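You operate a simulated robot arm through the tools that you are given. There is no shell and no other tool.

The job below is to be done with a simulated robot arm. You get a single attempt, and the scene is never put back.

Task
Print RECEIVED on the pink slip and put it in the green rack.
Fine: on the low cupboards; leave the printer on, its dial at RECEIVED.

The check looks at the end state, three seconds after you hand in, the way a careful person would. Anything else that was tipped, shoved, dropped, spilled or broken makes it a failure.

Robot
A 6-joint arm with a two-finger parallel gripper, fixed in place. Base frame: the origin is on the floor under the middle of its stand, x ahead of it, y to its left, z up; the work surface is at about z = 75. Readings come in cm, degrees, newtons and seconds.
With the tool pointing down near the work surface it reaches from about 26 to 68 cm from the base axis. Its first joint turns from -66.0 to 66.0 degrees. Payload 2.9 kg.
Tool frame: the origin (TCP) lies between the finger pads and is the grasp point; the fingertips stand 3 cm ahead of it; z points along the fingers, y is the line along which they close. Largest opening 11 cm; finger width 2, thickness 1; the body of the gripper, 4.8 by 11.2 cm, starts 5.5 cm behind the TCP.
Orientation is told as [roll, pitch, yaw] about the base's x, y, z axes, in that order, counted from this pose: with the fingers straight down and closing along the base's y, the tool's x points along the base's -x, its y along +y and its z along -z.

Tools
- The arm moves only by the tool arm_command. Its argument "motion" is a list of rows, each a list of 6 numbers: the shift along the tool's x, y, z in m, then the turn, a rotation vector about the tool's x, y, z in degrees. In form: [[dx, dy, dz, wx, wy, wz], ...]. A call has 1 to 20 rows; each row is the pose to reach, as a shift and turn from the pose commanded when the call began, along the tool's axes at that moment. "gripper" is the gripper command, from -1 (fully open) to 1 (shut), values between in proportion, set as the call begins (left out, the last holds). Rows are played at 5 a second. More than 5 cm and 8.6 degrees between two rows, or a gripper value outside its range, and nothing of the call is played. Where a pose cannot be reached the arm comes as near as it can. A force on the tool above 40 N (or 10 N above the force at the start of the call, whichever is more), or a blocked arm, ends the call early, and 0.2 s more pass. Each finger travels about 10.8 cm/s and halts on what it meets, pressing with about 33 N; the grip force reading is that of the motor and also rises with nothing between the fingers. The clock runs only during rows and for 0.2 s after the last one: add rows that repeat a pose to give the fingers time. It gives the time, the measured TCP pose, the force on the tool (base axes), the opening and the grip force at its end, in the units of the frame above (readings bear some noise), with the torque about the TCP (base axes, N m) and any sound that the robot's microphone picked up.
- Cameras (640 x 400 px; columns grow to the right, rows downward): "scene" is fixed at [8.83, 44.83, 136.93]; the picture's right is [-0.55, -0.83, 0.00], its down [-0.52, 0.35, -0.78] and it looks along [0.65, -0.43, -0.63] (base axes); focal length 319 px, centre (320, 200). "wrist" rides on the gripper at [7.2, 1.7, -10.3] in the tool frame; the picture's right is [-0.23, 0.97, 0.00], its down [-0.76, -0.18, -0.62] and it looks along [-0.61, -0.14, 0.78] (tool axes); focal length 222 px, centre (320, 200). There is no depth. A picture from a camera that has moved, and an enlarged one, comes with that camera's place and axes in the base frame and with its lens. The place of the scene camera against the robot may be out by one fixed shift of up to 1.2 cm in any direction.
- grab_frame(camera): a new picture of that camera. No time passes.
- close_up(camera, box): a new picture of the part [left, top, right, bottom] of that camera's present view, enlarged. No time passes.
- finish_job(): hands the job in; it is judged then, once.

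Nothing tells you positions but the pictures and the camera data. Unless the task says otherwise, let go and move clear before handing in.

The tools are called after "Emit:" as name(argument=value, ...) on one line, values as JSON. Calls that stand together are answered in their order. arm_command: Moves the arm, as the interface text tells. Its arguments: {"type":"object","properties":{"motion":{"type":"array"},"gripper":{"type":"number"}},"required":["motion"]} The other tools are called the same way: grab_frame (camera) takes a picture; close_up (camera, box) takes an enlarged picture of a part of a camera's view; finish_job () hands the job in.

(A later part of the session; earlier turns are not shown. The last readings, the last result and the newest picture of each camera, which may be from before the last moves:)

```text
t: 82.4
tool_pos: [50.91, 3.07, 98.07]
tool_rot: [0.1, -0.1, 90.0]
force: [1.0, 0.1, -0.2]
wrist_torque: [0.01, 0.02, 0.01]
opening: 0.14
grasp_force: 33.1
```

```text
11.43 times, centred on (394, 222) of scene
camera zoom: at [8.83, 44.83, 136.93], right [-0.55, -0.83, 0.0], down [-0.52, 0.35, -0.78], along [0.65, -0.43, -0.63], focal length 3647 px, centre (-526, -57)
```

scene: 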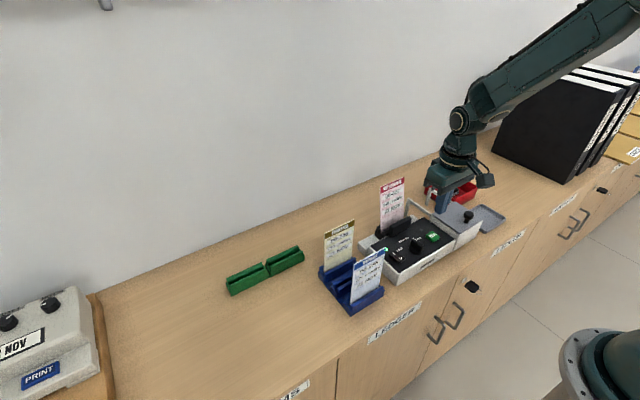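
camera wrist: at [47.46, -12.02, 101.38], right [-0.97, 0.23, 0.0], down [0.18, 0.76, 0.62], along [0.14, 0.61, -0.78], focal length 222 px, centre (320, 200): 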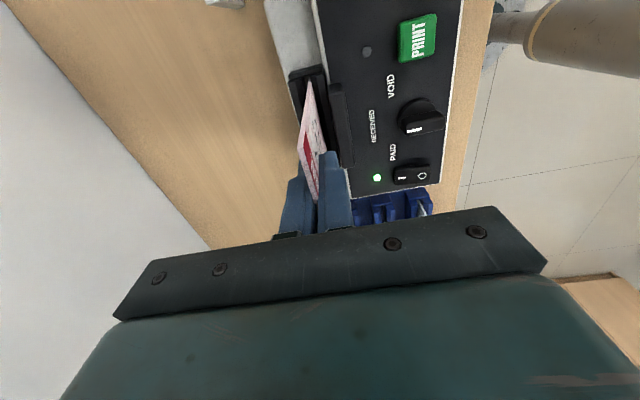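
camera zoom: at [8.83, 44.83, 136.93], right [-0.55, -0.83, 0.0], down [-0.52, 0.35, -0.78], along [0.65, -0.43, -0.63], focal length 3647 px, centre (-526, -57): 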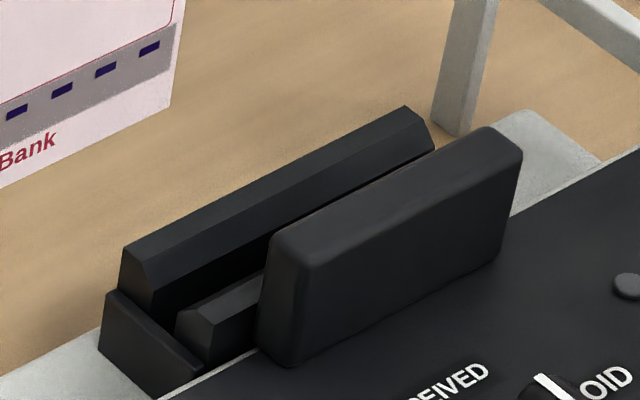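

The overhead view shows the groove floor at x 49.05–49.82 (centre 49.44), wider than the slip, so a slip set near the front can lean far back as it did. I'll reseat it against the rear wall of the groove so it stands nearly upright, centred at y −4.5.

Emit:
arm_command(motion=[[0.03, 0.005, 0, 0, 0, 0], [0.06, 0.01, 0, 0, 0, 0], [0.0784, 0.013, 0, 0, 0, 0], [0.0784, 0.013, 0.02, 0, 0, 0], [0.0784, 0.013, 0.04, 0, 0, 0], [0.0784, 0.013, 0.05, 0, 0, 0], [0.0784, 0.013, 0.055, 0, 0, 0], [0.0784, 0.013, 0.055, 0, 0, 0]])

Emit:
close_up(camera="wrist", box=[270, 40, 350, 120])

Emit:
close_up(camera="scene", box=[374, 205, 414, 240])

```text
t: 84.2
tool_pos: [49.58, -4.94, 92.74]
tool_rot: [0.0, 0.1, 90.1]
force: [-0.4, 0.3, 0.5]
wrist_torque: [0.0, -0.03, -0.01]
opening: 0.15
grasp_force: 33.2
```

```text
5.00 times, centred on (310, 80) of wrist
camera zoom: at [47.79, -12.09, 103.12], right [-0.97, 0.23, 0.0], down [0.18, 0.76, 0.62], along [0.14, 0.61, -0.78], focal length 1111 px, centre (370, 800)
```

zoom: 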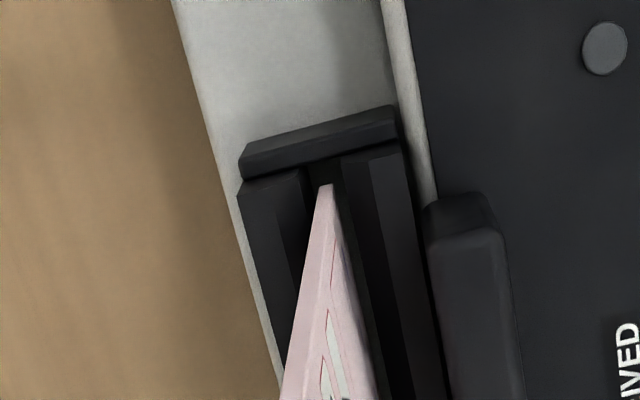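

```text
11.43 times, centred on (394, 222) of scene
camera zoom: at [8.83, 44.83, 136.93], right [-0.55, -0.83, 0.0], down [-0.52, 0.35, -0.78], along [0.65, -0.43, -0.63], focal length 3647 px, centre (-526, -57)
```

zoom: 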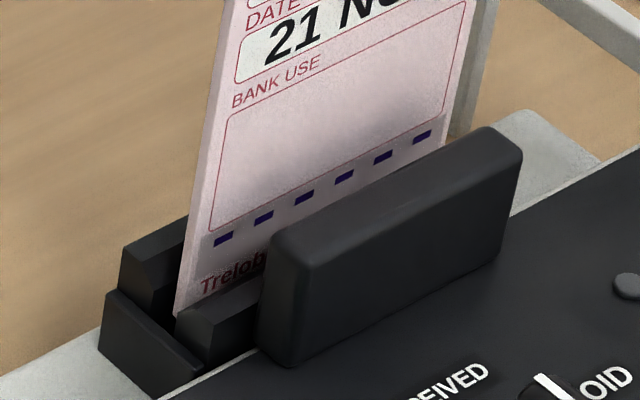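

The slip is inside the funnel and clear of both end plates. Lowering to the floor.

Emit:
arm_command(motion=[[0, 0, 0.003, 0, 0, 0], [0, 0, 0.006, 0, 0, 0], [0, 0, 0.009, 0, 0, 0], [0, 0, 0.012, 0, 0, 0], [0, 0, 0.012, 0, 0, 0]])

Emit:
arm_command(motion=[[0, 0, 0.003, 0, 0, 0], [0, 0, 0.005, 0, 0, 0], [0, 0, 0.005, 0, 0, 0]])

Emit:
close_up(camera="wrist", box=[270, 40, 350, 120])

Emit:
close_up(camera="scene", box=[374, 205, 414, 240])

```text
t: 85.4
tool_pos: [49.4, -4.87, 91.31]
tool_rot: [0.0, -0.2, 90.1]
force: [0.1, -0.6, -1.1]
wrist_torque: [0.02, 0.02, -0.02]
opening: 0.16
grasp_force: 32.5
```

```text
t: 86.2
tool_pos: [49.5, -4.89, 91.04]
tool_rot: [-0.1, 0.0, 90.0]
force: [-2.3, 0.9, 13.0]
wrist_torque: [0.22, 0.32, 0.01]
opening: 0.14
grasp_force: 33.0
```

```text
5.00 times, centred on (310, 80) of wrist
camera zoom: at [47.77, -12.08, 101.33], right [-0.97, 0.23, 0.0], down [0.18, 0.76, 0.62], along [0.14, 0.61, -0.78], focal length 1111 px, centre (370, 800)
```

zoom: 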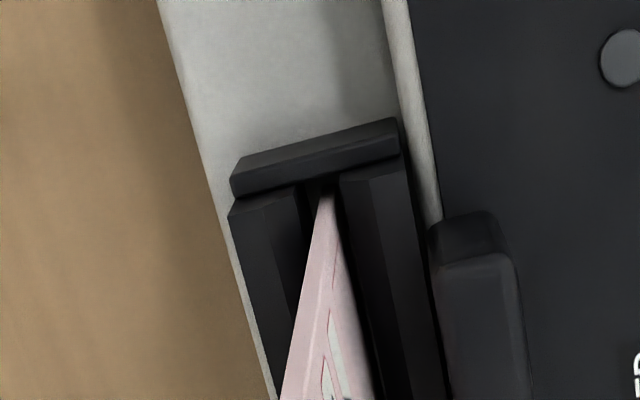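

```text
11.43 times, centred on (394, 222) of scene
camera zoom: at [8.81, 44.84, 136.93], right [-0.55, -0.83, 0.0], down [-0.52, 0.35, -0.78], along [0.65, -0.43, -0.63], focal length 3647 px, centre (-526, -57)
```

zoom: 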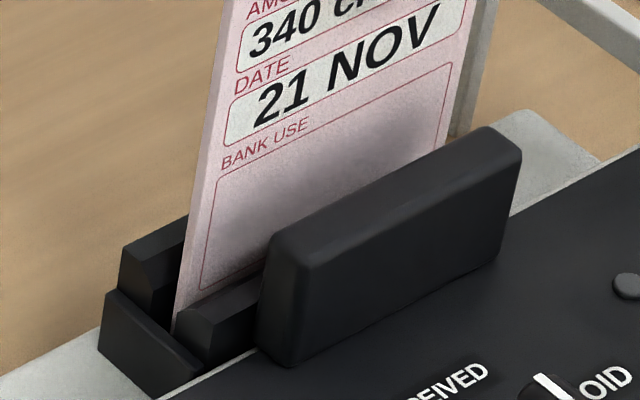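

It now sits deeper than before: the dash band has disappeared below the front rail. I'll ease it slightly forward and press a touch more to be sure it is fully home.

Emit:
arm_command(motion=[[0, 0.001, 0, 0, 0, 0], [0, 0.001, 0.002, 0, 0, 0], [0, 0.001, 0.003, 0, 0, 0], [0, 0.001, 0.003, 0, 0, 0]])

Emit:
close_up(camera="scene", box=[374, 205, 414, 240])

Emit:
close_up(camera="wrist", box=[270, 40, 430, 220])

```text
t: 87.1
tool_pos: [49.62, -4.9, 90.92]
tool_rot: [-0.3, 0.0, 90.1]
force: [-2.9, 0.2, 6.8]
wrist_torque: [0.06, 0.4, 0.03]
opening: 0.15
grasp_force: 33.2
stopped in row 4: the force on the tool passed its limit at 41 N (the readings are from after the stop); the commanded pose is now the measured one
```

```text
11.43 times, centred on (394, 222) of scene
camera zoom: at [8.82, 44.83, 136.93], right [-0.55, -0.83, 0.0], down [-0.52, 0.35, -0.78], along [0.65, -0.43, -0.63], focal length 3647 px, centre (-526, -57)
```

zoom: 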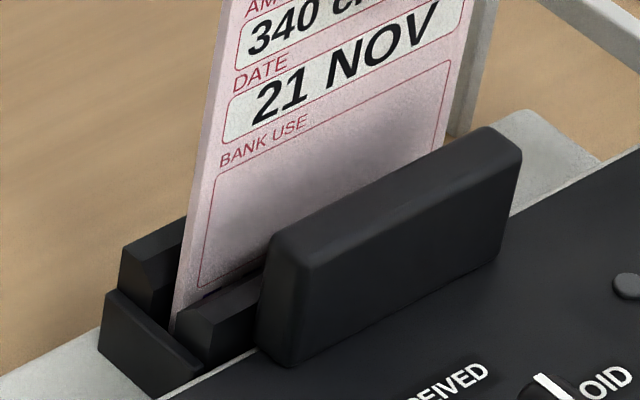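

```text
2.22 times, centred on (350, 130) of wrist
camera zoom: at [47.79, -12.1, 101.31], right [-0.97, 0.23, -0.01], down [0.17, 0.76, 0.62], along [0.15, 0.61, -0.78], focal length 494 px, centre (253, 356)
```

zoom: 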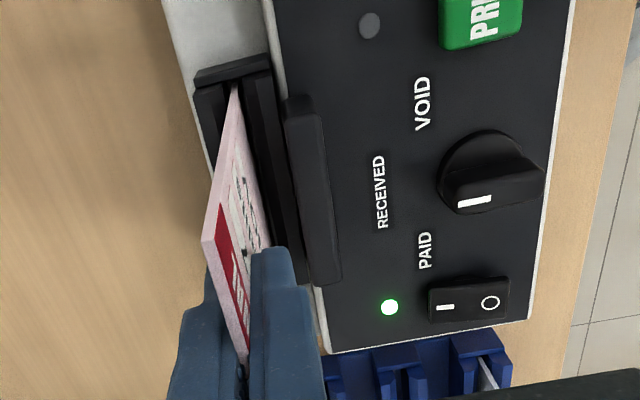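

It's on the floor and against the rear wall. Releasing gently.

Emit:
arm_command(motion=[[0, 0, -0.001, 0, 0, 0], [0, 0, -0.001, 0, 0, 0]])

Emit:
arm_command(motion=[[0, 0, 0, 0, 0, 0], [0, 0, 0, 0, 0, 0], [0, 0, 0, 0, 0, 0]], gripper=0.6)

Emit:
arm_command(motion=[[0, 0, -0.01, 0, 0, 0], [0, 0, -0.03, 0, 0, 0], [0, 0, -0.06, 0, 0, 0], [0, 0, -0.1, 0, 0, 0], [0, 0, -0.13, 0, 0, 0], [0, 0, -0.13, 0, 0, 0]])

Emit:
grab_frame(camera="wrist")

Emit:
close_up(camera="wrist", box=[260, 30, 360, 150])

Emit:
close_up(camera="scene", box=[360, 160, 450, 250])

```text
t: 87.7
tool_pos: [49.59, -4.85, 90.92]
tool_rot: [-0.3, 0.0, 90.0]
force: [0.1, 0.3, 0.3]
wrist_torque: [0.0, -0.01, -0.03]
opening: 0.14
grasp_force: 33.2
```

```text
t: 88.5
tool_pos: [49.59, -4.87, 90.92]
tool_rot: [-0.3, 0.0, 90.0]
force: [0.1, -0.1, 0.0]
wrist_torque: [-0.01, -0.02, 0.0]
opening: 2.21
grasp_force: 0.1
```

```text
t: 89.9
tool_pos: [49.49, -4.96, 104.22]
tool_rot: [-0.2, 0.0, 89.9]
force: [-0.7, -0.6, 0.4]
wrist_torque: [0.02, 0.0, 0.0]
opening: 2.17
grasp_force: 0.1
```

```text
taken
camera wrist: at [47.7, -12.07, 114.59], right [-0.97, 0.23, -0.01], down [0.17, 0.76, 0.62], along [0.15, 0.61, -0.78], focal length 222 px, centre (320, 200)
```

wrist: 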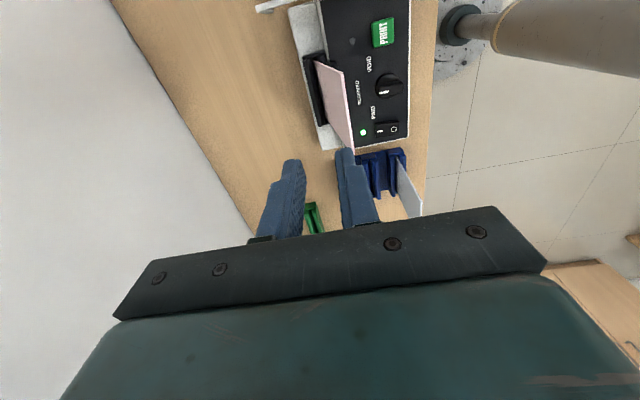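

```text
3.33 times, centred on (310, 90) of wrist
camera zoom: at [47.7, -12.07, 114.59], right [-0.97, 0.23, -0.01], down [0.17, 0.76, 0.62], along [0.15, 0.61, -0.78], focal length 740 px, centre (353, 567)
```

zoom: 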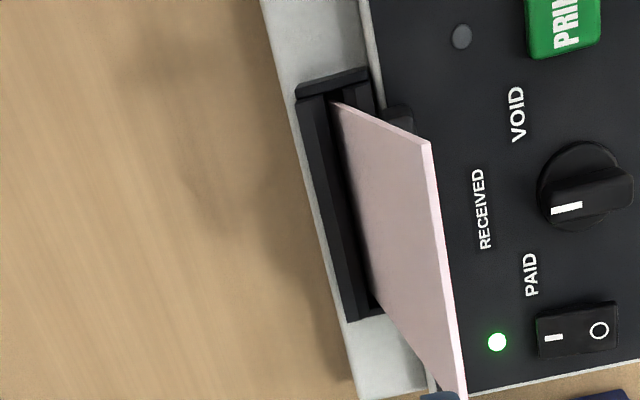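

```text
4.44 times, centred on (405, 205) of scene
camera zoom: at [8.83, 44.83, 136.93], right [-0.55, -0.83, 0.0], down [-0.52, 0.35, -0.78], along [0.65, -0.43, -0.63], focal length 1418 px, centre (-58, 178)
```

zoom: 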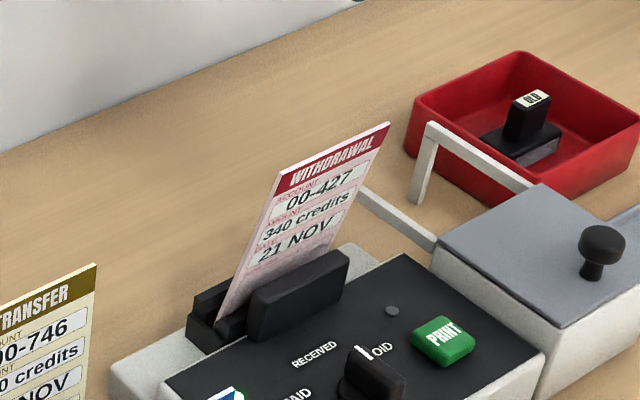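

This time the slip tipped forward about 12°. Its bottom is now at the rear wall, so I'll push its top back gently with closed fingers so that it stands nearly upright against the rear rail.

Emit:
arm_command(motion=[[0, 0.028, 0, 0, 0, 0], [0, 0.056, 0, 0, 0, 0], [0, 0.056, 0.03, 0, 0, 0], [0, 0.056, 0.06, 0, 0, 0], [0, 0.056, 0.09, 0, 0, 0], [0, 0.056, 0.12, 0, 0, 0], [0, 0.056, 0.12, 0, 0, 0]], gripper=1)

Emit:
grab_frame(camera="wrist")

Emit:
close_up(camera="scene", box=[360, 140, 460, 260])

```text
t: 91.5
tool_pos: [43.76, -4.79, 91.6]
tool_rot: [-0.3, 0.0, 90.0]
force: [0.0, 0.5, -0.3]
wrist_torque: [0.0, 0.0, 0.0]
opening: 0.01
grasp_force: 32.7
```

```text
taken
camera wrist: at [42.02, -11.96, 102.03], right [-0.97, 0.23, -0.01], down [0.17, 0.76, 0.62], along [0.15, 0.61, -0.78], focal length 222 px, centre (320, 200)
```

wrist: 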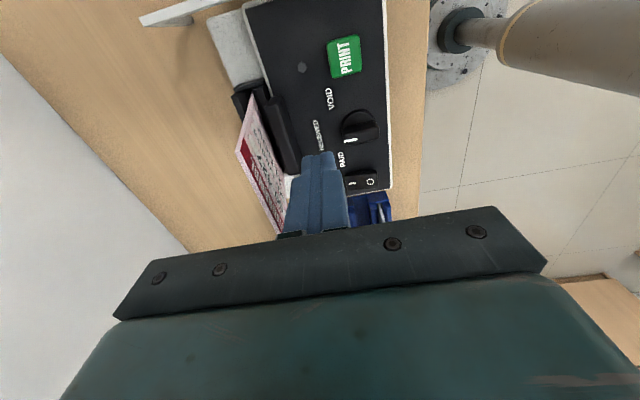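

```text
3.33 times, centred on (410, 200) of scene
camera zoom: at [8.83, 44.83, 136.93], right [-0.55, -0.83, 0.0], down [-0.52, 0.35, -0.78], along [0.65, -0.43, -0.63], focal length 1064 px, centre (20, 200)
```

zoom: 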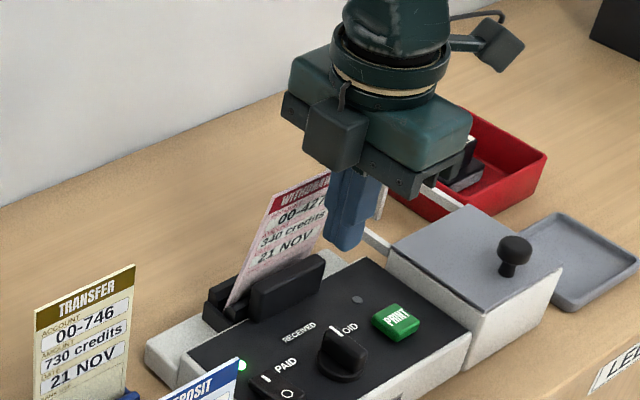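

Now pushing the slip's top back slowly toward upright.

Emit:
arm_command(motion=[[0, -0.008, 0, 0, 0, 0], [0, -0.016, 0, 0, 0, 0], [0, -0.024, 0, 0, 0, 0], [0, -0.03, 0, 0, 0, 0], [0, -0.035, 0, 0, 0, 0], [0, -0.04, 0, 0, 0, 0], [0, -0.04, 0, 0, 0, 0]])

Emit:
grab_frame(camera="wrist")

Emit:
close_up(camera="scene", box=[360, 140, 460, 260])

```text
t: 93.1
tool_pos: [47.83, -4.93, 91.81]
tool_rot: [-0.2, 0.0, 90.0]
force: [-0.9, -0.3, 0.5]
wrist_torque: [0.03, 0.02, -0.02]
opening: 0.01
grasp_force: 33.2
```

```text
taken
camera wrist: at [46.16, -12.05, 102.26], right [-0.97, 0.23, 0.0], down [0.18, 0.76, 0.62], along [0.15, 0.61, -0.78], focal length 222 px, centre (320, 200)
```

wrist: 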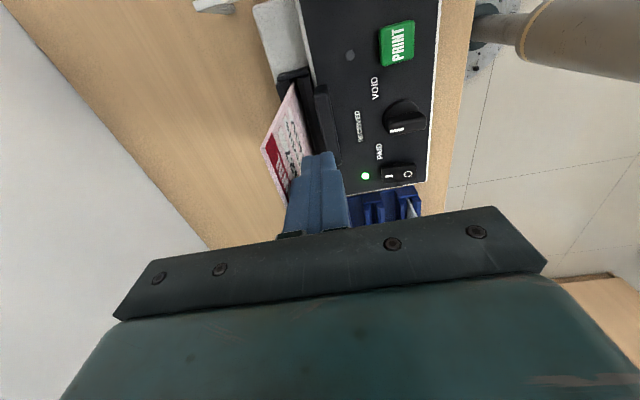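

```text
3.33 times, centred on (410, 200) of scene
camera zoom: at [8.83, 44.83, 136.93], right [-0.55, -0.83, 0.0], down [-0.52, 0.35, -0.78], along [0.65, -0.43, -0.63], focal length 1064 px, centre (20, 200)
```

zoom: 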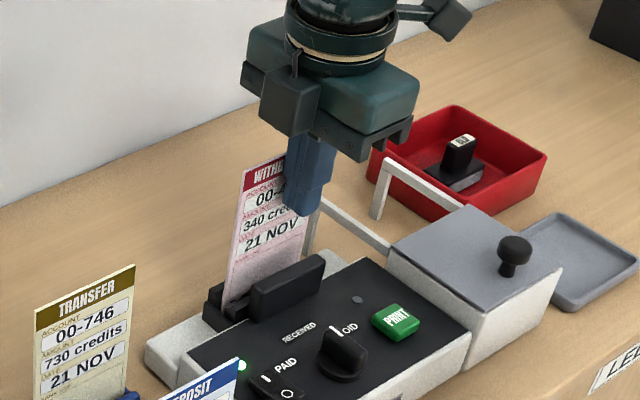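

Emit:
arm_command(motion=[[0, -0.002, 0, 0, 0, 0], [0, -0.004, 0, 0, 0, 0], [0, -0.004, 0, 0, 0, 0]])

Emit:
close_up(camera="wrist", box=[230, 60, 350, 220])

Emit:
close_up(camera="scene", box=[360, 140, 460, 260])

```text
t: 93.9
tool_pos: [48.32, -4.89, 91.96]
tool_rot: [-0.3, 0.0, 89.9]
force: [0.3, -1.7, 0.7]
wrist_torque: [-0.04, 0.0, 0.02]
opening: 0.0
grasp_force: 33.6
```

```text
2.50 times, centred on (290, 140) of wrist
camera zoom: at [46.59, -12.03, 102.31], right [-0.97, 0.23, -0.01], down [0.17, 0.76, 0.62], along [0.15, 0.61, -0.78], focal length 555 px, centre (395, 350)
```

zoom: 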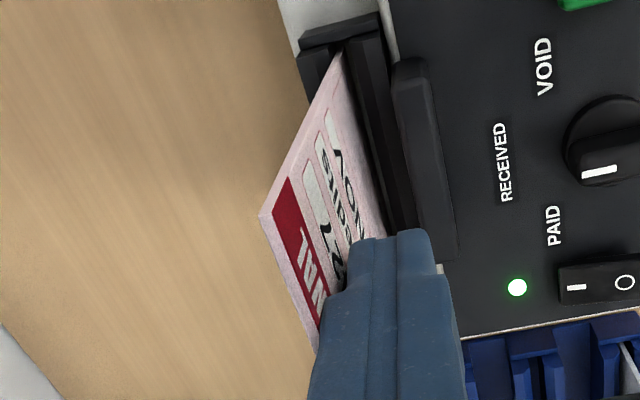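

```text
3.33 times, centred on (410, 200) of scene
camera zoom: at [8.83, 44.83, 136.93], right [-0.55, -0.83, 0.0], down [-0.52, 0.35, -0.78], along [0.65, -0.43, -0.63], focal length 1064 px, centre (20, 200)
```

zoom: 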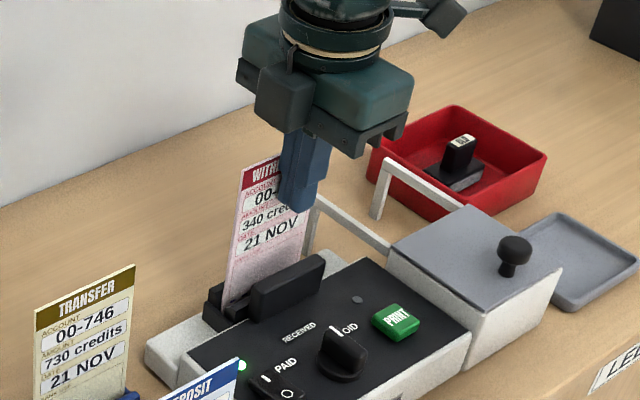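

The slip has tipped just past vertical and now rests against the rear rail, nearly upright. Backing the finger away.

Emit:
arm_command(motion=[[0, 0.01, 0, 0, 0, 0], [0, 0.025, 0, 0, 0, 0], [0, 0.045, 0, 0, 0, 0], [0, 0.045, -0.03, 0, 0, 0], [0, 0.045, -0.06, 0, 0, 0], [0, 0.045, -0.06, 0, 0, 0]])

Emit:
close_up(camera="wrist", box=[210, 20, 350, 180])

Emit:
close_up(camera="scene", box=[360, 140, 460, 260])

```text
t: 95.3
tool_pos: [43.95, -4.74, 98.01]
tool_rot: [-0.3, 0.1, 89.9]
force: [-0.6, 0.2, -0.5]
wrist_torque: [0.02, 0.04, 0.05]
opening: 0.01
grasp_force: 32.8
```

```text
2.50 times, centred on (280, 100) of wrist
camera zoom: at [42.12, -11.88, 108.35], right [-0.97, 0.23, -0.01], down [0.17, 0.76, 0.62], along [0.15, 0.61, -0.78], focal length 555 px, centre (420, 450)
```

zoom: 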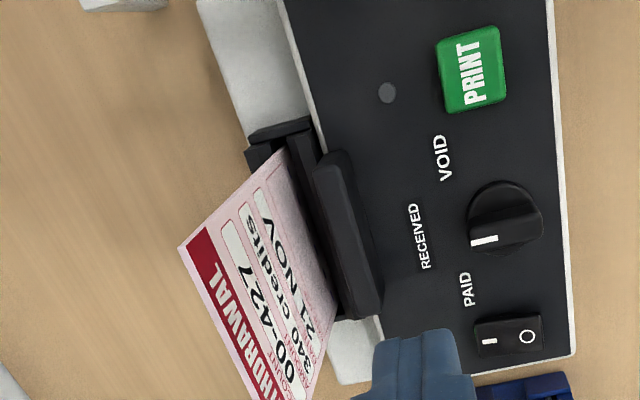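

```text
3.33 times, centred on (410, 200) of scene
camera zoom: at [8.83, 44.83, 136.93], right [-0.55, -0.83, 0.0], down [-0.52, 0.35, -0.78], along [0.65, -0.43, -0.63], focal length 1064 px, centre (20, 200)
```

zoom: 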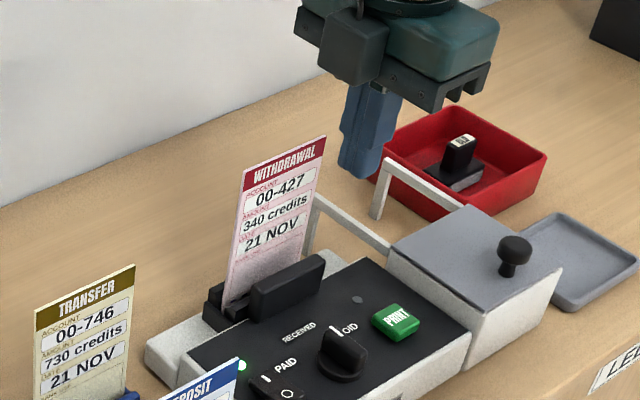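

The slip now stands almost vertical. Moving over PRINT again to press it.

Emit:
arm_command(motion=[[0.024, 0.018, 0, 0, 0, 0], [0.048, 0.036, 0, 0, 0, 0], [0.048, 0.036, 0.03, 0, 0, 0], [0.048, 0.036, 0.06, 0, 0, 0], [0.048, 0.036, 0.09, 0, 0, 0], [0.048, 0.036, 0.12, 0, 0, 0], [0.048, 0.036, 0.125, 0, 0, 0], [0.048, 0.036, 0.125, 0, 0, 0]])

Emit:
close_up(camera="wrist", box=[200, 60, 420, 230])

Emit:
close_up(camera="scene", box=[360, 140, 500, 290])

```text
t: 97.1
tool_pos: [40.37, -9.94, 85.33]
tool_rot: [-0.4, 0.0, 90.0]
force: [0.1, 0.1, -0.7]
wrist_torque: [-0.01, 0.02, 0.01]
opening: 0.0
grasp_force: 33.4
```

```text
2.35 times, centred on (310, 145) of wrist
camera zoom: at [38.61, -16.97, 95.72], right [-0.97, 0.23, -0.01], down [0.17, 0.76, 0.62], along [0.15, 0.61, -0.78], focal length 523 px, centre (344, 329)
```

zoom: 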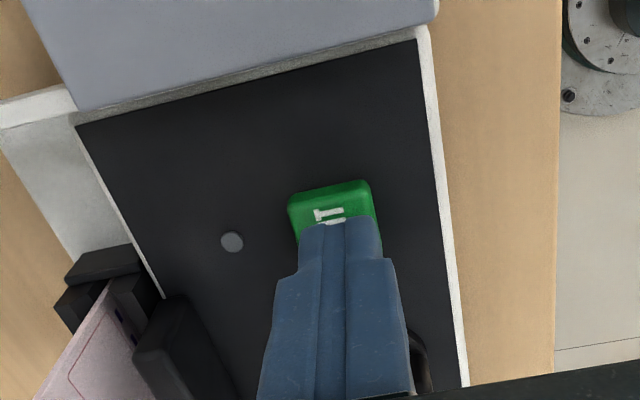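

```text
2.67 times, centred on (430, 215) of scene
camera zoom: at [8.83, 44.83, 136.93], right [-0.55, -0.83, 0.0], down [-0.52, 0.35, -0.78], along [0.65, -0.43, -0.63], focal length 851 px, centre (27, 160)
```

zoom: 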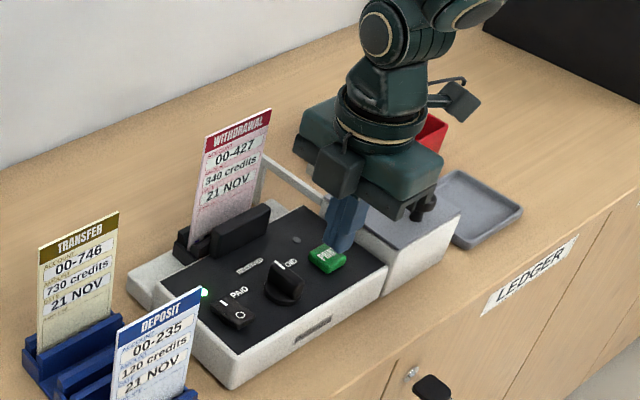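

The fingertips are over the button. Pressing it down and holding briefly.

Emit:
arm_command(motion=[[0, 0, 0.005, 0, 0, 0], [0, 0, 0.01, 0, 0, 0], [0, 0, 0.014, 0, 0, 0], [0, 0, 0.017, 0, 0, 0], [0, 0, 0.02, 0, 0, 0], [0, 0, 0.02, 0, 0, 0], [0, 0, 0.02, 0, 0, 0], [0, 0, 0.02, 0, 0, 0], [0, 0, 0.02, 0, 0, 0]])

Emit:
close_up(camera="wrist", box=[200, 60, 420, 230])

Emit:
close_up(camera="scene", box=[360, 140, 460, 260])

```text
t: 99.1
tool_pos: [40.26, -9.75, 83.3]
tool_rot: [-0.4, 0.1, 89.8]
force: [-3.4, -5.5, 19.0]
wrist_torque: [-0.17, 0.1, -0.02]
opening: 0.0
grasp_force: 32.9
heard: click
```

```text
2.35 times, centred on (310, 145) of wrist
camera zoom: at [38.48, -16.88, 93.8], right [-0.97, 0.23, -0.01], down [0.17, 0.76, 0.62], along [0.15, 0.61, -0.78], focal length 523 px, centre (344, 329)
```

zoom: 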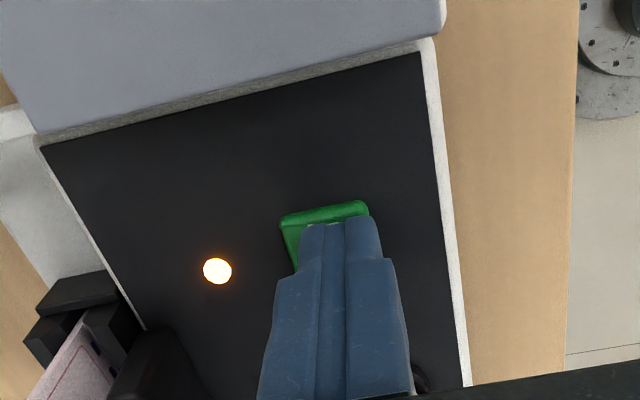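

```text
3.33 times, centred on (410, 200) of scene
camera zoom: at [8.8, 44.82, 136.94], right [-0.55, -0.83, 0.0], down [-0.52, 0.35, -0.78], along [0.65, -0.43, -0.63], focal length 1064 px, centre (20, 200)
```

zoom: 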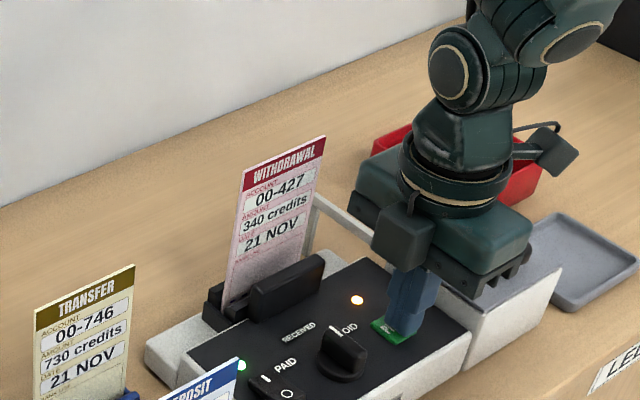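

The second lamp lit amber this time, so the printer appears to be working. I'll lift off the button and wait, watching the lamp.

Emit:
arm_command(motion=[[0, 0, -0.01, 0, 0, 0], [0, 0, -0.03, 0, 0, 0], [0, 0, -0.06, 0, 0, 0], [0, 0, -0.09, 0, 0, 0], [0, 0, -0.12, 0, 0, 0], [0, 0, -0.12, 0, 0, 0]])

Emit:
close_up(camera="scene", box=[360, 140, 460, 260])

Emit:
close_up(camera="wrist", box=[200, 20, 420, 230])

```text
t: 100.5
tool_pos: [40.32, -9.67, 95.6]
tool_rot: [-0.4, 0.1, 90.0]
force: [0.2, -0.3, -0.2]
wrist_torque: [0.01, 0.03, -0.01]
opening: 0.03
grasp_force: 33.0
```

```text
3.33 times, centred on (410, 200) of scene
camera zoom: at [8.83, 44.83, 136.93], right [-0.55, -0.83, 0.0], down [-0.52, 0.35, -0.78], along [0.65, -0.43, -0.63], focal length 1064 px, centre (20, 200)
```

zoom: 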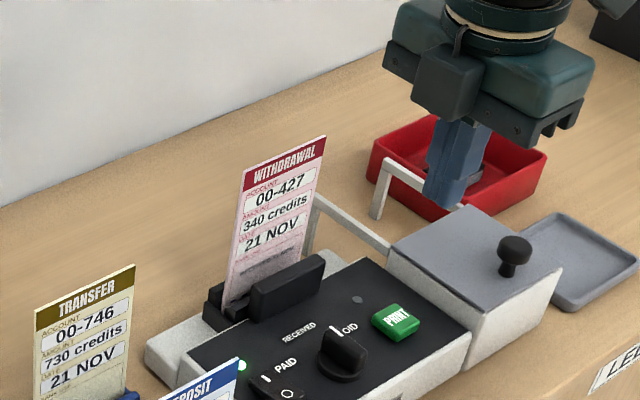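

```text
1.90 times, centred on (310, 125) of wrist
camera zoom: at [38.56, -16.84, 106.0], right [-0.97, 0.23, 0.0], down [0.17, 0.76, 0.62], along [0.15, 0.61, -0.78], focal length 423 px, centre (339, 343)
```

zoom: 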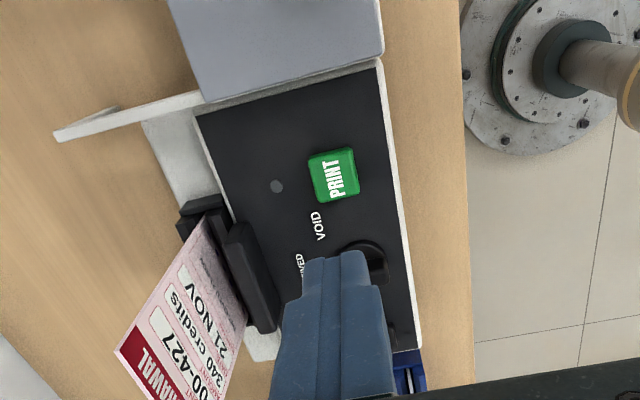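

The lamp is off again and dark marks now show in the BANK USE area. Zooming in to read it.

Emit:
close_up(camera="scene", box=[376, 195, 416, 235])

Emit:
close_up(camera="wrist", box=[240, 100, 310, 230])

```text
10.00 times, centred on (396, 215) of scene
camera zoom: at [8.83, 44.83, 136.93], right [-0.55, -0.83, 0.0], down [-0.52, 0.35, -0.78], along [0.65, -0.43, -0.63], focal length 3191 px, centre (-440, 50)
```

zoom: 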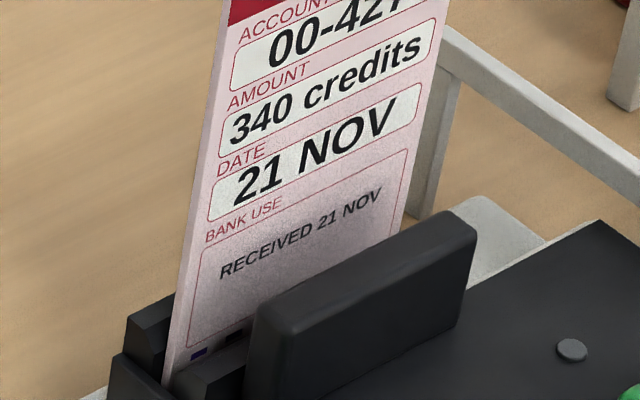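

```text
3.08 times, centred on (275, 165) of wrist
camera zoom: at [38.56, -16.84, 106.0], right [-0.97, 0.23, 0.0], down [0.17, 0.76, 0.62], along [0.15, 0.61, -0.78], focal length 684 px, centre (458, 308)
```

zoom: 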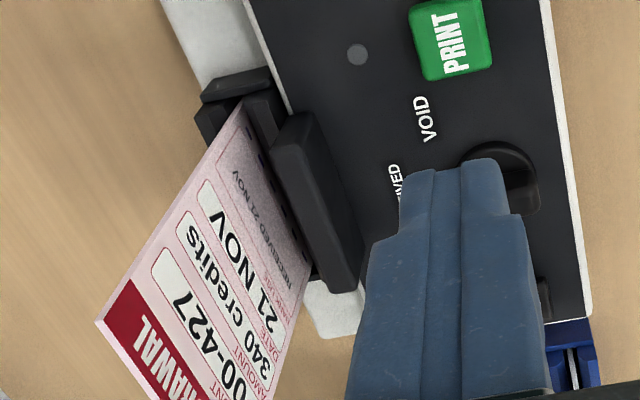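

It reads "RECEIVED 21 NOV" in the BANK USE box, so the print succeeded. Now I'll go back over the slip with open fingers to pick it up.

Emit:
arm_command(motion=[[0, 0, -0.045, 0, -0.2, 0], [0, 0, -0.084, 0, -0.4, 0], [-0.018, -0.031, -0.084, 0, -0.4, 0], [-0.035, -0.062, -0.084, 0, -0.4, 0], [-0.052, -0.0933, -0.084, 0, -0.4, 0], [-0.052, -0.0933, -0.084, 0, -0.4, 0], [-0.052, -0.0933, -0.084, 0, -0.4, 0]], gripper=0.09)

Emit:
grab_frame(camera="wrist")

Emit:
close_up(camera="wrist", box=[250, 30, 370, 180])

```text
t: 102.1
tool_pos: [49.74, -4.6, 103.79]
tool_rot: [-0.1, -0.4, 90.0]
force: [-0.2, -0.5, 0.4]
wrist_torque: [-0.03, 0.0, 0.0]
opening: 5.0
grasp_force: 0.1
```

```text
taken
camera wrist: at [47.95, -11.76, 114.15], right [-0.97, 0.23, 0.0], down [0.17, 0.76, 0.63], along [0.15, 0.61, -0.78], focal length 222 px, centre (320, 200)
```

wrist: 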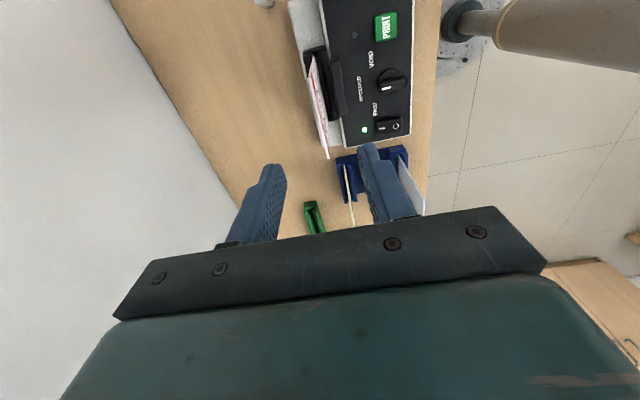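

```text
2.67 times, centred on (310, 105) of wrist
camera zoom: at [47.95, -11.76, 114.15], right [-0.97, 0.23, 0.0], down [0.17, 0.76, 0.63], along [0.15, 0.61, -0.78], focal length 592 px, centre (347, 453)
```

zoom: 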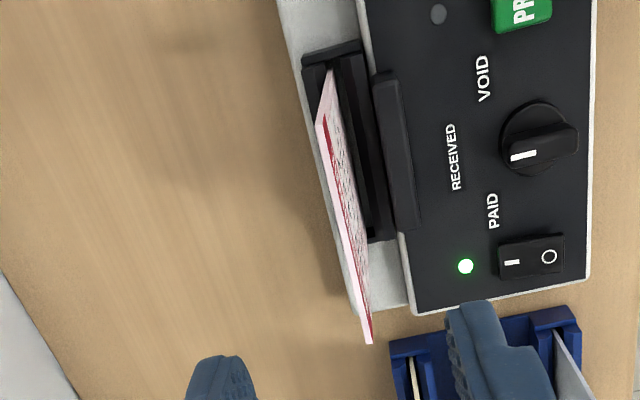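

The slip's top edge is right on the tool axis. Lowering around it.

Emit:
arm_command(motion=[[0, 0, 0.03, -0.1, 0.2, 0], [0, 0, 0.06, -0.2, 0.4, 0], [0, 0, 0.09, -0.2, 0.4, 0], [0, 0, 0.115, -0.2, 0.4, 0], [0, 0, 0.127, -0.2, 0.4, 0], [0, 0, 0.127, -0.2, 0.4, 0]])

Emit:
grab_frame(camera="wrist")

Emit:
close_up(camera="scene", box=[355, 140, 455, 260])

```text
t: 103.5
tool_pos: [49.79, -4.41, 90.98]
tool_rot: [-0.1, 0.0, 90.1]
force: [0.1, 0.4, 0.0]
wrist_torque: [-0.03, 0.0, -0.04]
opening: 5.01
grasp_force: 0.0
```

```text
taken
camera wrist: at [48.09, -11.61, 101.35], right [-0.97, 0.23, 0.0], down [0.18, 0.76, 0.62], along [0.14, 0.61, -0.78], focal length 222 px, centre (320, 200)
```

wrist: 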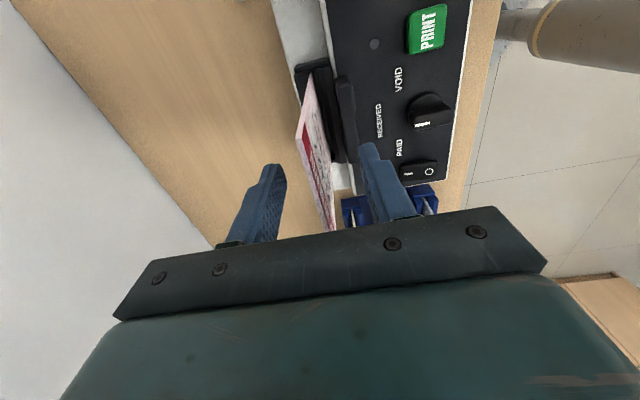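

```text
3.33 times, centred on (405, 200) of scene
camera zoom: at [8.83, 44.83, 136.93], right [-0.55, -0.83, 0.0], down [-0.52, 0.35, -0.78], along [0.65, -0.43, -0.63], focal length 1064 px, centre (37, 200)
```

zoom: 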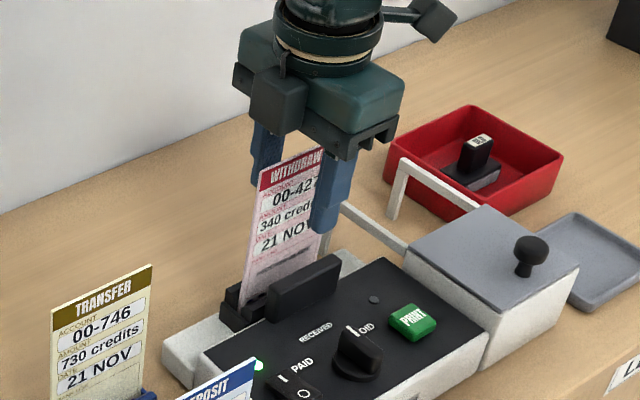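

Centred. Closing on the slip.

Emit:
arm_command(motion=[[0, 0.0008, 0, 0, 0, 0], [0, 0.0008, 0, 0, 0, 0]], gripper=0.55)

Emit:
arm_command(motion=[[0, 0, 0, 0, 0, 0], [0, 0, 0, 0, 0, 0], [0, 0, 0, 0, 0, 0]], gripper=1)

```text
t: 104.1
tool_pos: [49.64, -4.45, 91.07]
tool_rot: [0.0, 0.0, 90.0]
force: [0.6, -0.7, 0.5]
wrist_torque: [0.0, -0.01, -0.01]
opening: 2.49
grasp_force: 0.1
```

```text
t: 104.9
tool_pos: [49.59, -4.59, 91.14]
tool_rot: [-0.1, 0.1, 89.9]
force: [-0.2, -0.1, 0.1]
wrist_torque: [-0.01, 0.03, -0.02]
opening: 0.16
grasp_force: 33.0
```

Gripped. Lifting the slip straight out.

Emit:
arm_command(motion=[[0, 0, -0.01, 0, 0, 0], [0, 0, -0.03, 0, 0, 0], [0, 0, -0.06, 0, 0, 0], [0, 0, -0.09, 0, 0, 0], [0, 0, -0.12, 0, 0, 0], [0, 0, -0.14, 0, 0, 0], [0, 0, -0.14, 0, 0, 0]])

Emit:
grab_frame(camera="scene")

Emit:
close_up(camera="scene", box=[360, 110, 460, 260])

Emit:
close_up(camera="wrist", box=[250, 50, 390, 240])

```text
t: 106.5
tool_pos: [49.45, -4.32, 105.32]
tool_rot: [-0.1, 0.0, 90.0]
force: [0.2, -0.1, 0.9]
wrist_torque: [0.04, 0.02, 0.0]
opening: 0.14
grasp_force: 33.2
```

```text
taken
```

scene: 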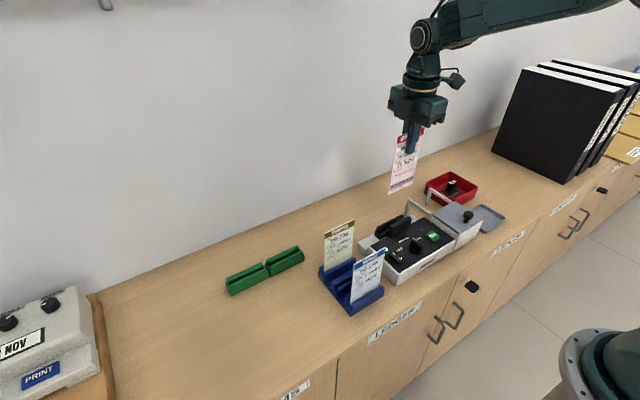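

```text
2.67 times, centred on (410, 185) of scene
camera zoom: at [8.83, 44.83, 136.93], right [-0.55, -0.83, 0.0], down [-0.52, 0.35, -0.78], along [0.65, -0.43, -0.63], focal length 851 px, centre (80, 240)
```

zoom: 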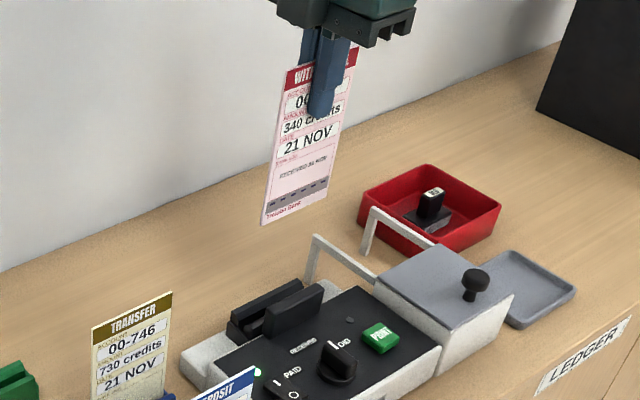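

```text
2.11 times, centred on (320, 145) of wrist
camera zoom: at [47.74, -11.54, 115.72], right [-0.97, 0.23, 0.0], down [0.18, 0.76, 0.62], along [0.14, 0.61, -0.78], focal length 468 px, centre (320, 316)
```

zoom: 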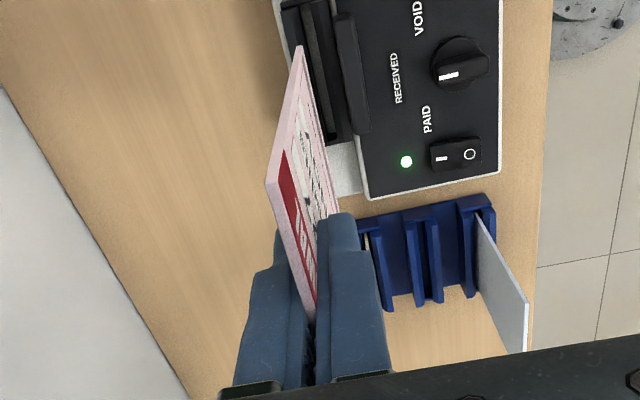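

The slip is held well (centred, print facing the robot). I'll carry it toward the wall side first, then along to above the nearer half of the green rack.

Emit:
arm_command(motion=[[0, -0.037, 0, 0, 0, 0], [0, -0.072, 0, 0, 0, 0], [-0.04, -0.072, 0, 0, 0, 0], [-0.08, -0.072, 0, 0, 0, 0], [-0.12, -0.072, 0, 0, 0, 0], [-0.16, -0.072, 0, 0, 0, 0], [-0.2, -0.072, 0, 0, 0, 0], [-0.24, -0.072, 0, 0, 0, 0], [-0.24, -0.072, 0, 0, 0, 0], [-0.24, -0.072, 0, 0, 0, 0]])

Emit:
grab_frame(camera="wrist")

Emit:
grab_frame(camera="scene")

Emit:
close_up(camera="wrist", box=[240, 30, 400, 240])

```text
t: 108.7
tool_pos: [56.49, 19.76, 105.35]
tool_rot: [-0.1, -0.1, 90.0]
force: [0.0, 0.1, -0.1]
wrist_torque: [0.0, -0.02, 0.0]
opening: 0.15
grasp_force: 33.6
```

```text
taken
camera wrist: at [54.77, 12.58, 115.71], right [-0.97, 0.23, 0.0], down [0.18, 0.76, 0.62], along [0.14, 0.61, -0.78], focal length 222 px, centre (320, 200)
```

wrist: 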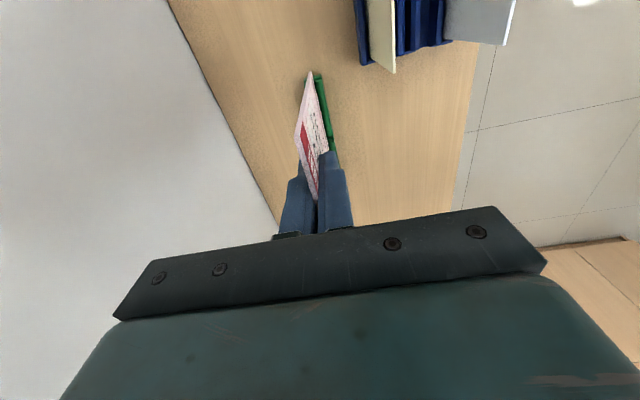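

```text
taken
```

scene: 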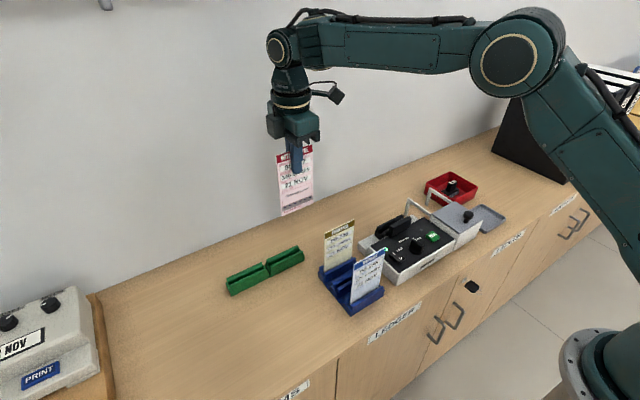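

```text
1.90 times, centred on (320, 135) of wrist
camera zoom: at [54.77, 12.58, 115.71], right [-0.97, 0.23, 0.0], down [0.18, 0.76, 0.62], along [0.14, 0.61, -0.78], focal length 423 px, centre (320, 324)
```

zoom: 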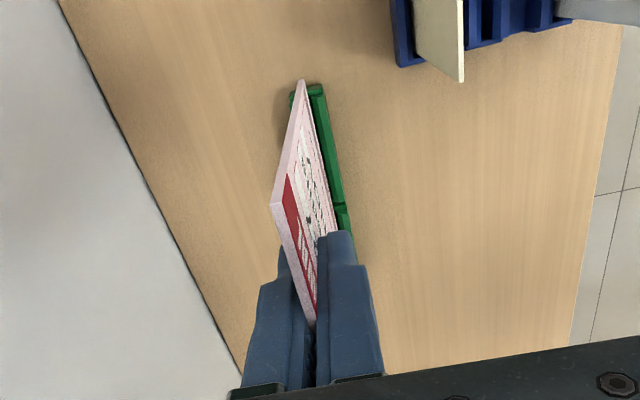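

Emit:
arm_command(motion=[[-0.012, 0.025, 0, 0, 0, 0], [-0.023, 0.05, 0, 0, 0, 0], [-0.023, 0.05, 0, 0, 0, 0], [-0.023, 0.05, 0, 0, 0, 0]])

Emit:
grab_frame(camera="wrist")

Emit:
close_up(camera="wrist", box=[230, 40, 330, 180])

Emit:
close_up(camera="wrist", box=[250, 50, 310, 120])

```text
t: 109.7
tool_pos: [51.59, 22.04, 105.24]
tool_rot: [-0.1, 0.0, 89.9]
force: [0.9, -0.3, -0.8]
wrist_torque: [0.02, 0.0, -0.02]
opening: 0.16
grasp_force: 33.1
```

```text
taken
camera wrist: at [49.87, 14.84, 115.61], right [-0.97, 0.23, 0.0], down [0.18, 0.76, 0.62], along [0.14, 0.61, -0.78], focal length 222 px, centre (320, 200)
```

wrist: 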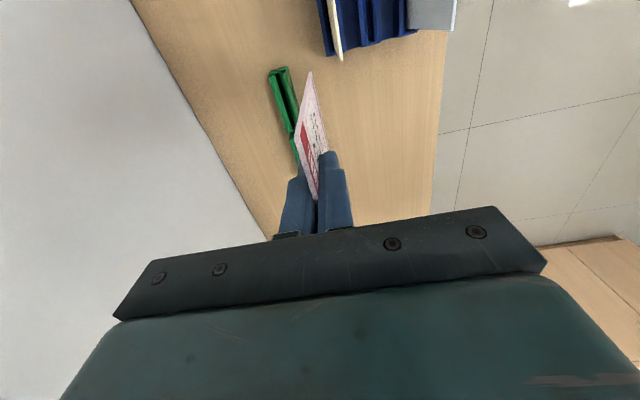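

```text
2.86 times, centred on (280, 110) of wrist
camera zoom: at [49.87, 14.84, 115.61], right [-0.97, 0.23, 0.0], down [0.18, 0.76, 0.62], along [0.14, 0.61, -0.78], focal length 635 px, centre (434, 457)
```

zoom: 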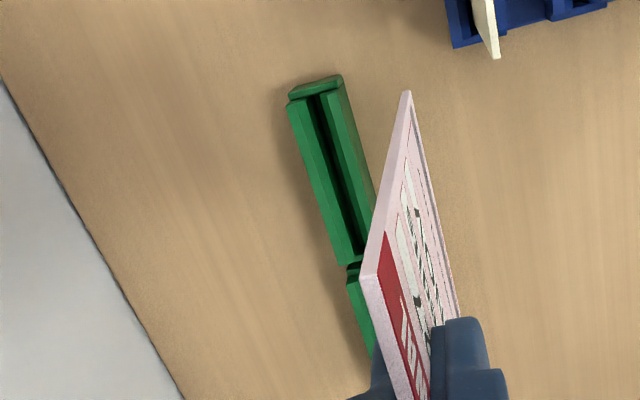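

```text
5.71 times, centred on (280, 85) of wrist
camera zoom: at [49.87, 14.84, 115.61], right [-0.97, 0.23, 0.0], down [0.18, 0.76, 0.62], along [0.14, 0.61, -0.78], focal length 1269 px, centre (549, 857)
```

zoom: 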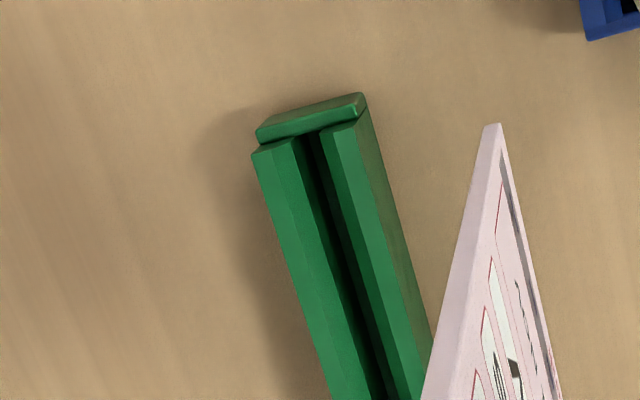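

Emit:
close_up(camera="wrist", box=[265, 60, 300, 95])

Emit:
close_up(camera="wrist", box=[275, 95, 310, 140])

Emit:
close_up(camera="scene", box=[220, 235, 310, 305])

```text
11.43 times, centred on (282, 78) of wrist
camera zoom: at [49.87, 14.84, 115.61], right [-0.97, 0.23, 0.0], down [0.18, 0.76, 0.62], along [0.14, 0.61, -0.78], focal length 2538 px, centre (749, 1600)
```

zoom: 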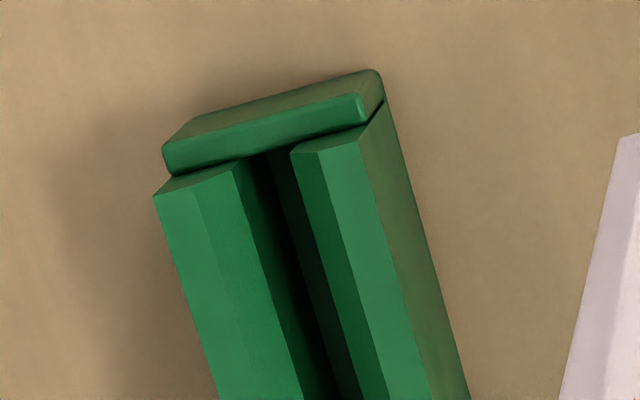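

```text
8.89 times, centred on (292, 118) of wrist
camera zoom: at [49.87, 14.84, 115.61], right [-0.97, 0.23, 0.0], down [0.18, 0.76, 0.62], along [0.14, 0.61, -0.78], focal length 1974 px, centre (564, 933)
```

zoom: 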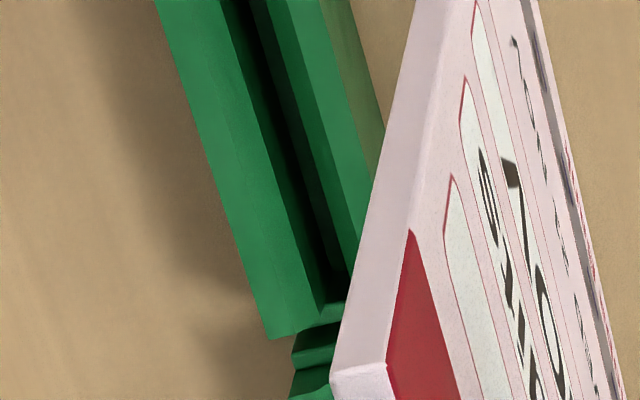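

```text
5.71 times, centred on (265, 270) of scene
camera zoom: at [8.83, 44.83, 136.93], right [-0.55, -0.83, 0.0], down [-0.52, 0.35, -0.78], along [0.65, -0.43, -0.63], focal length 1824 px, centre (634, -200)
```

zoom: 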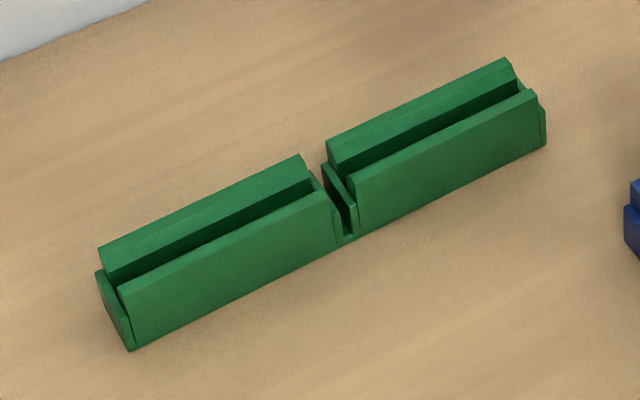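

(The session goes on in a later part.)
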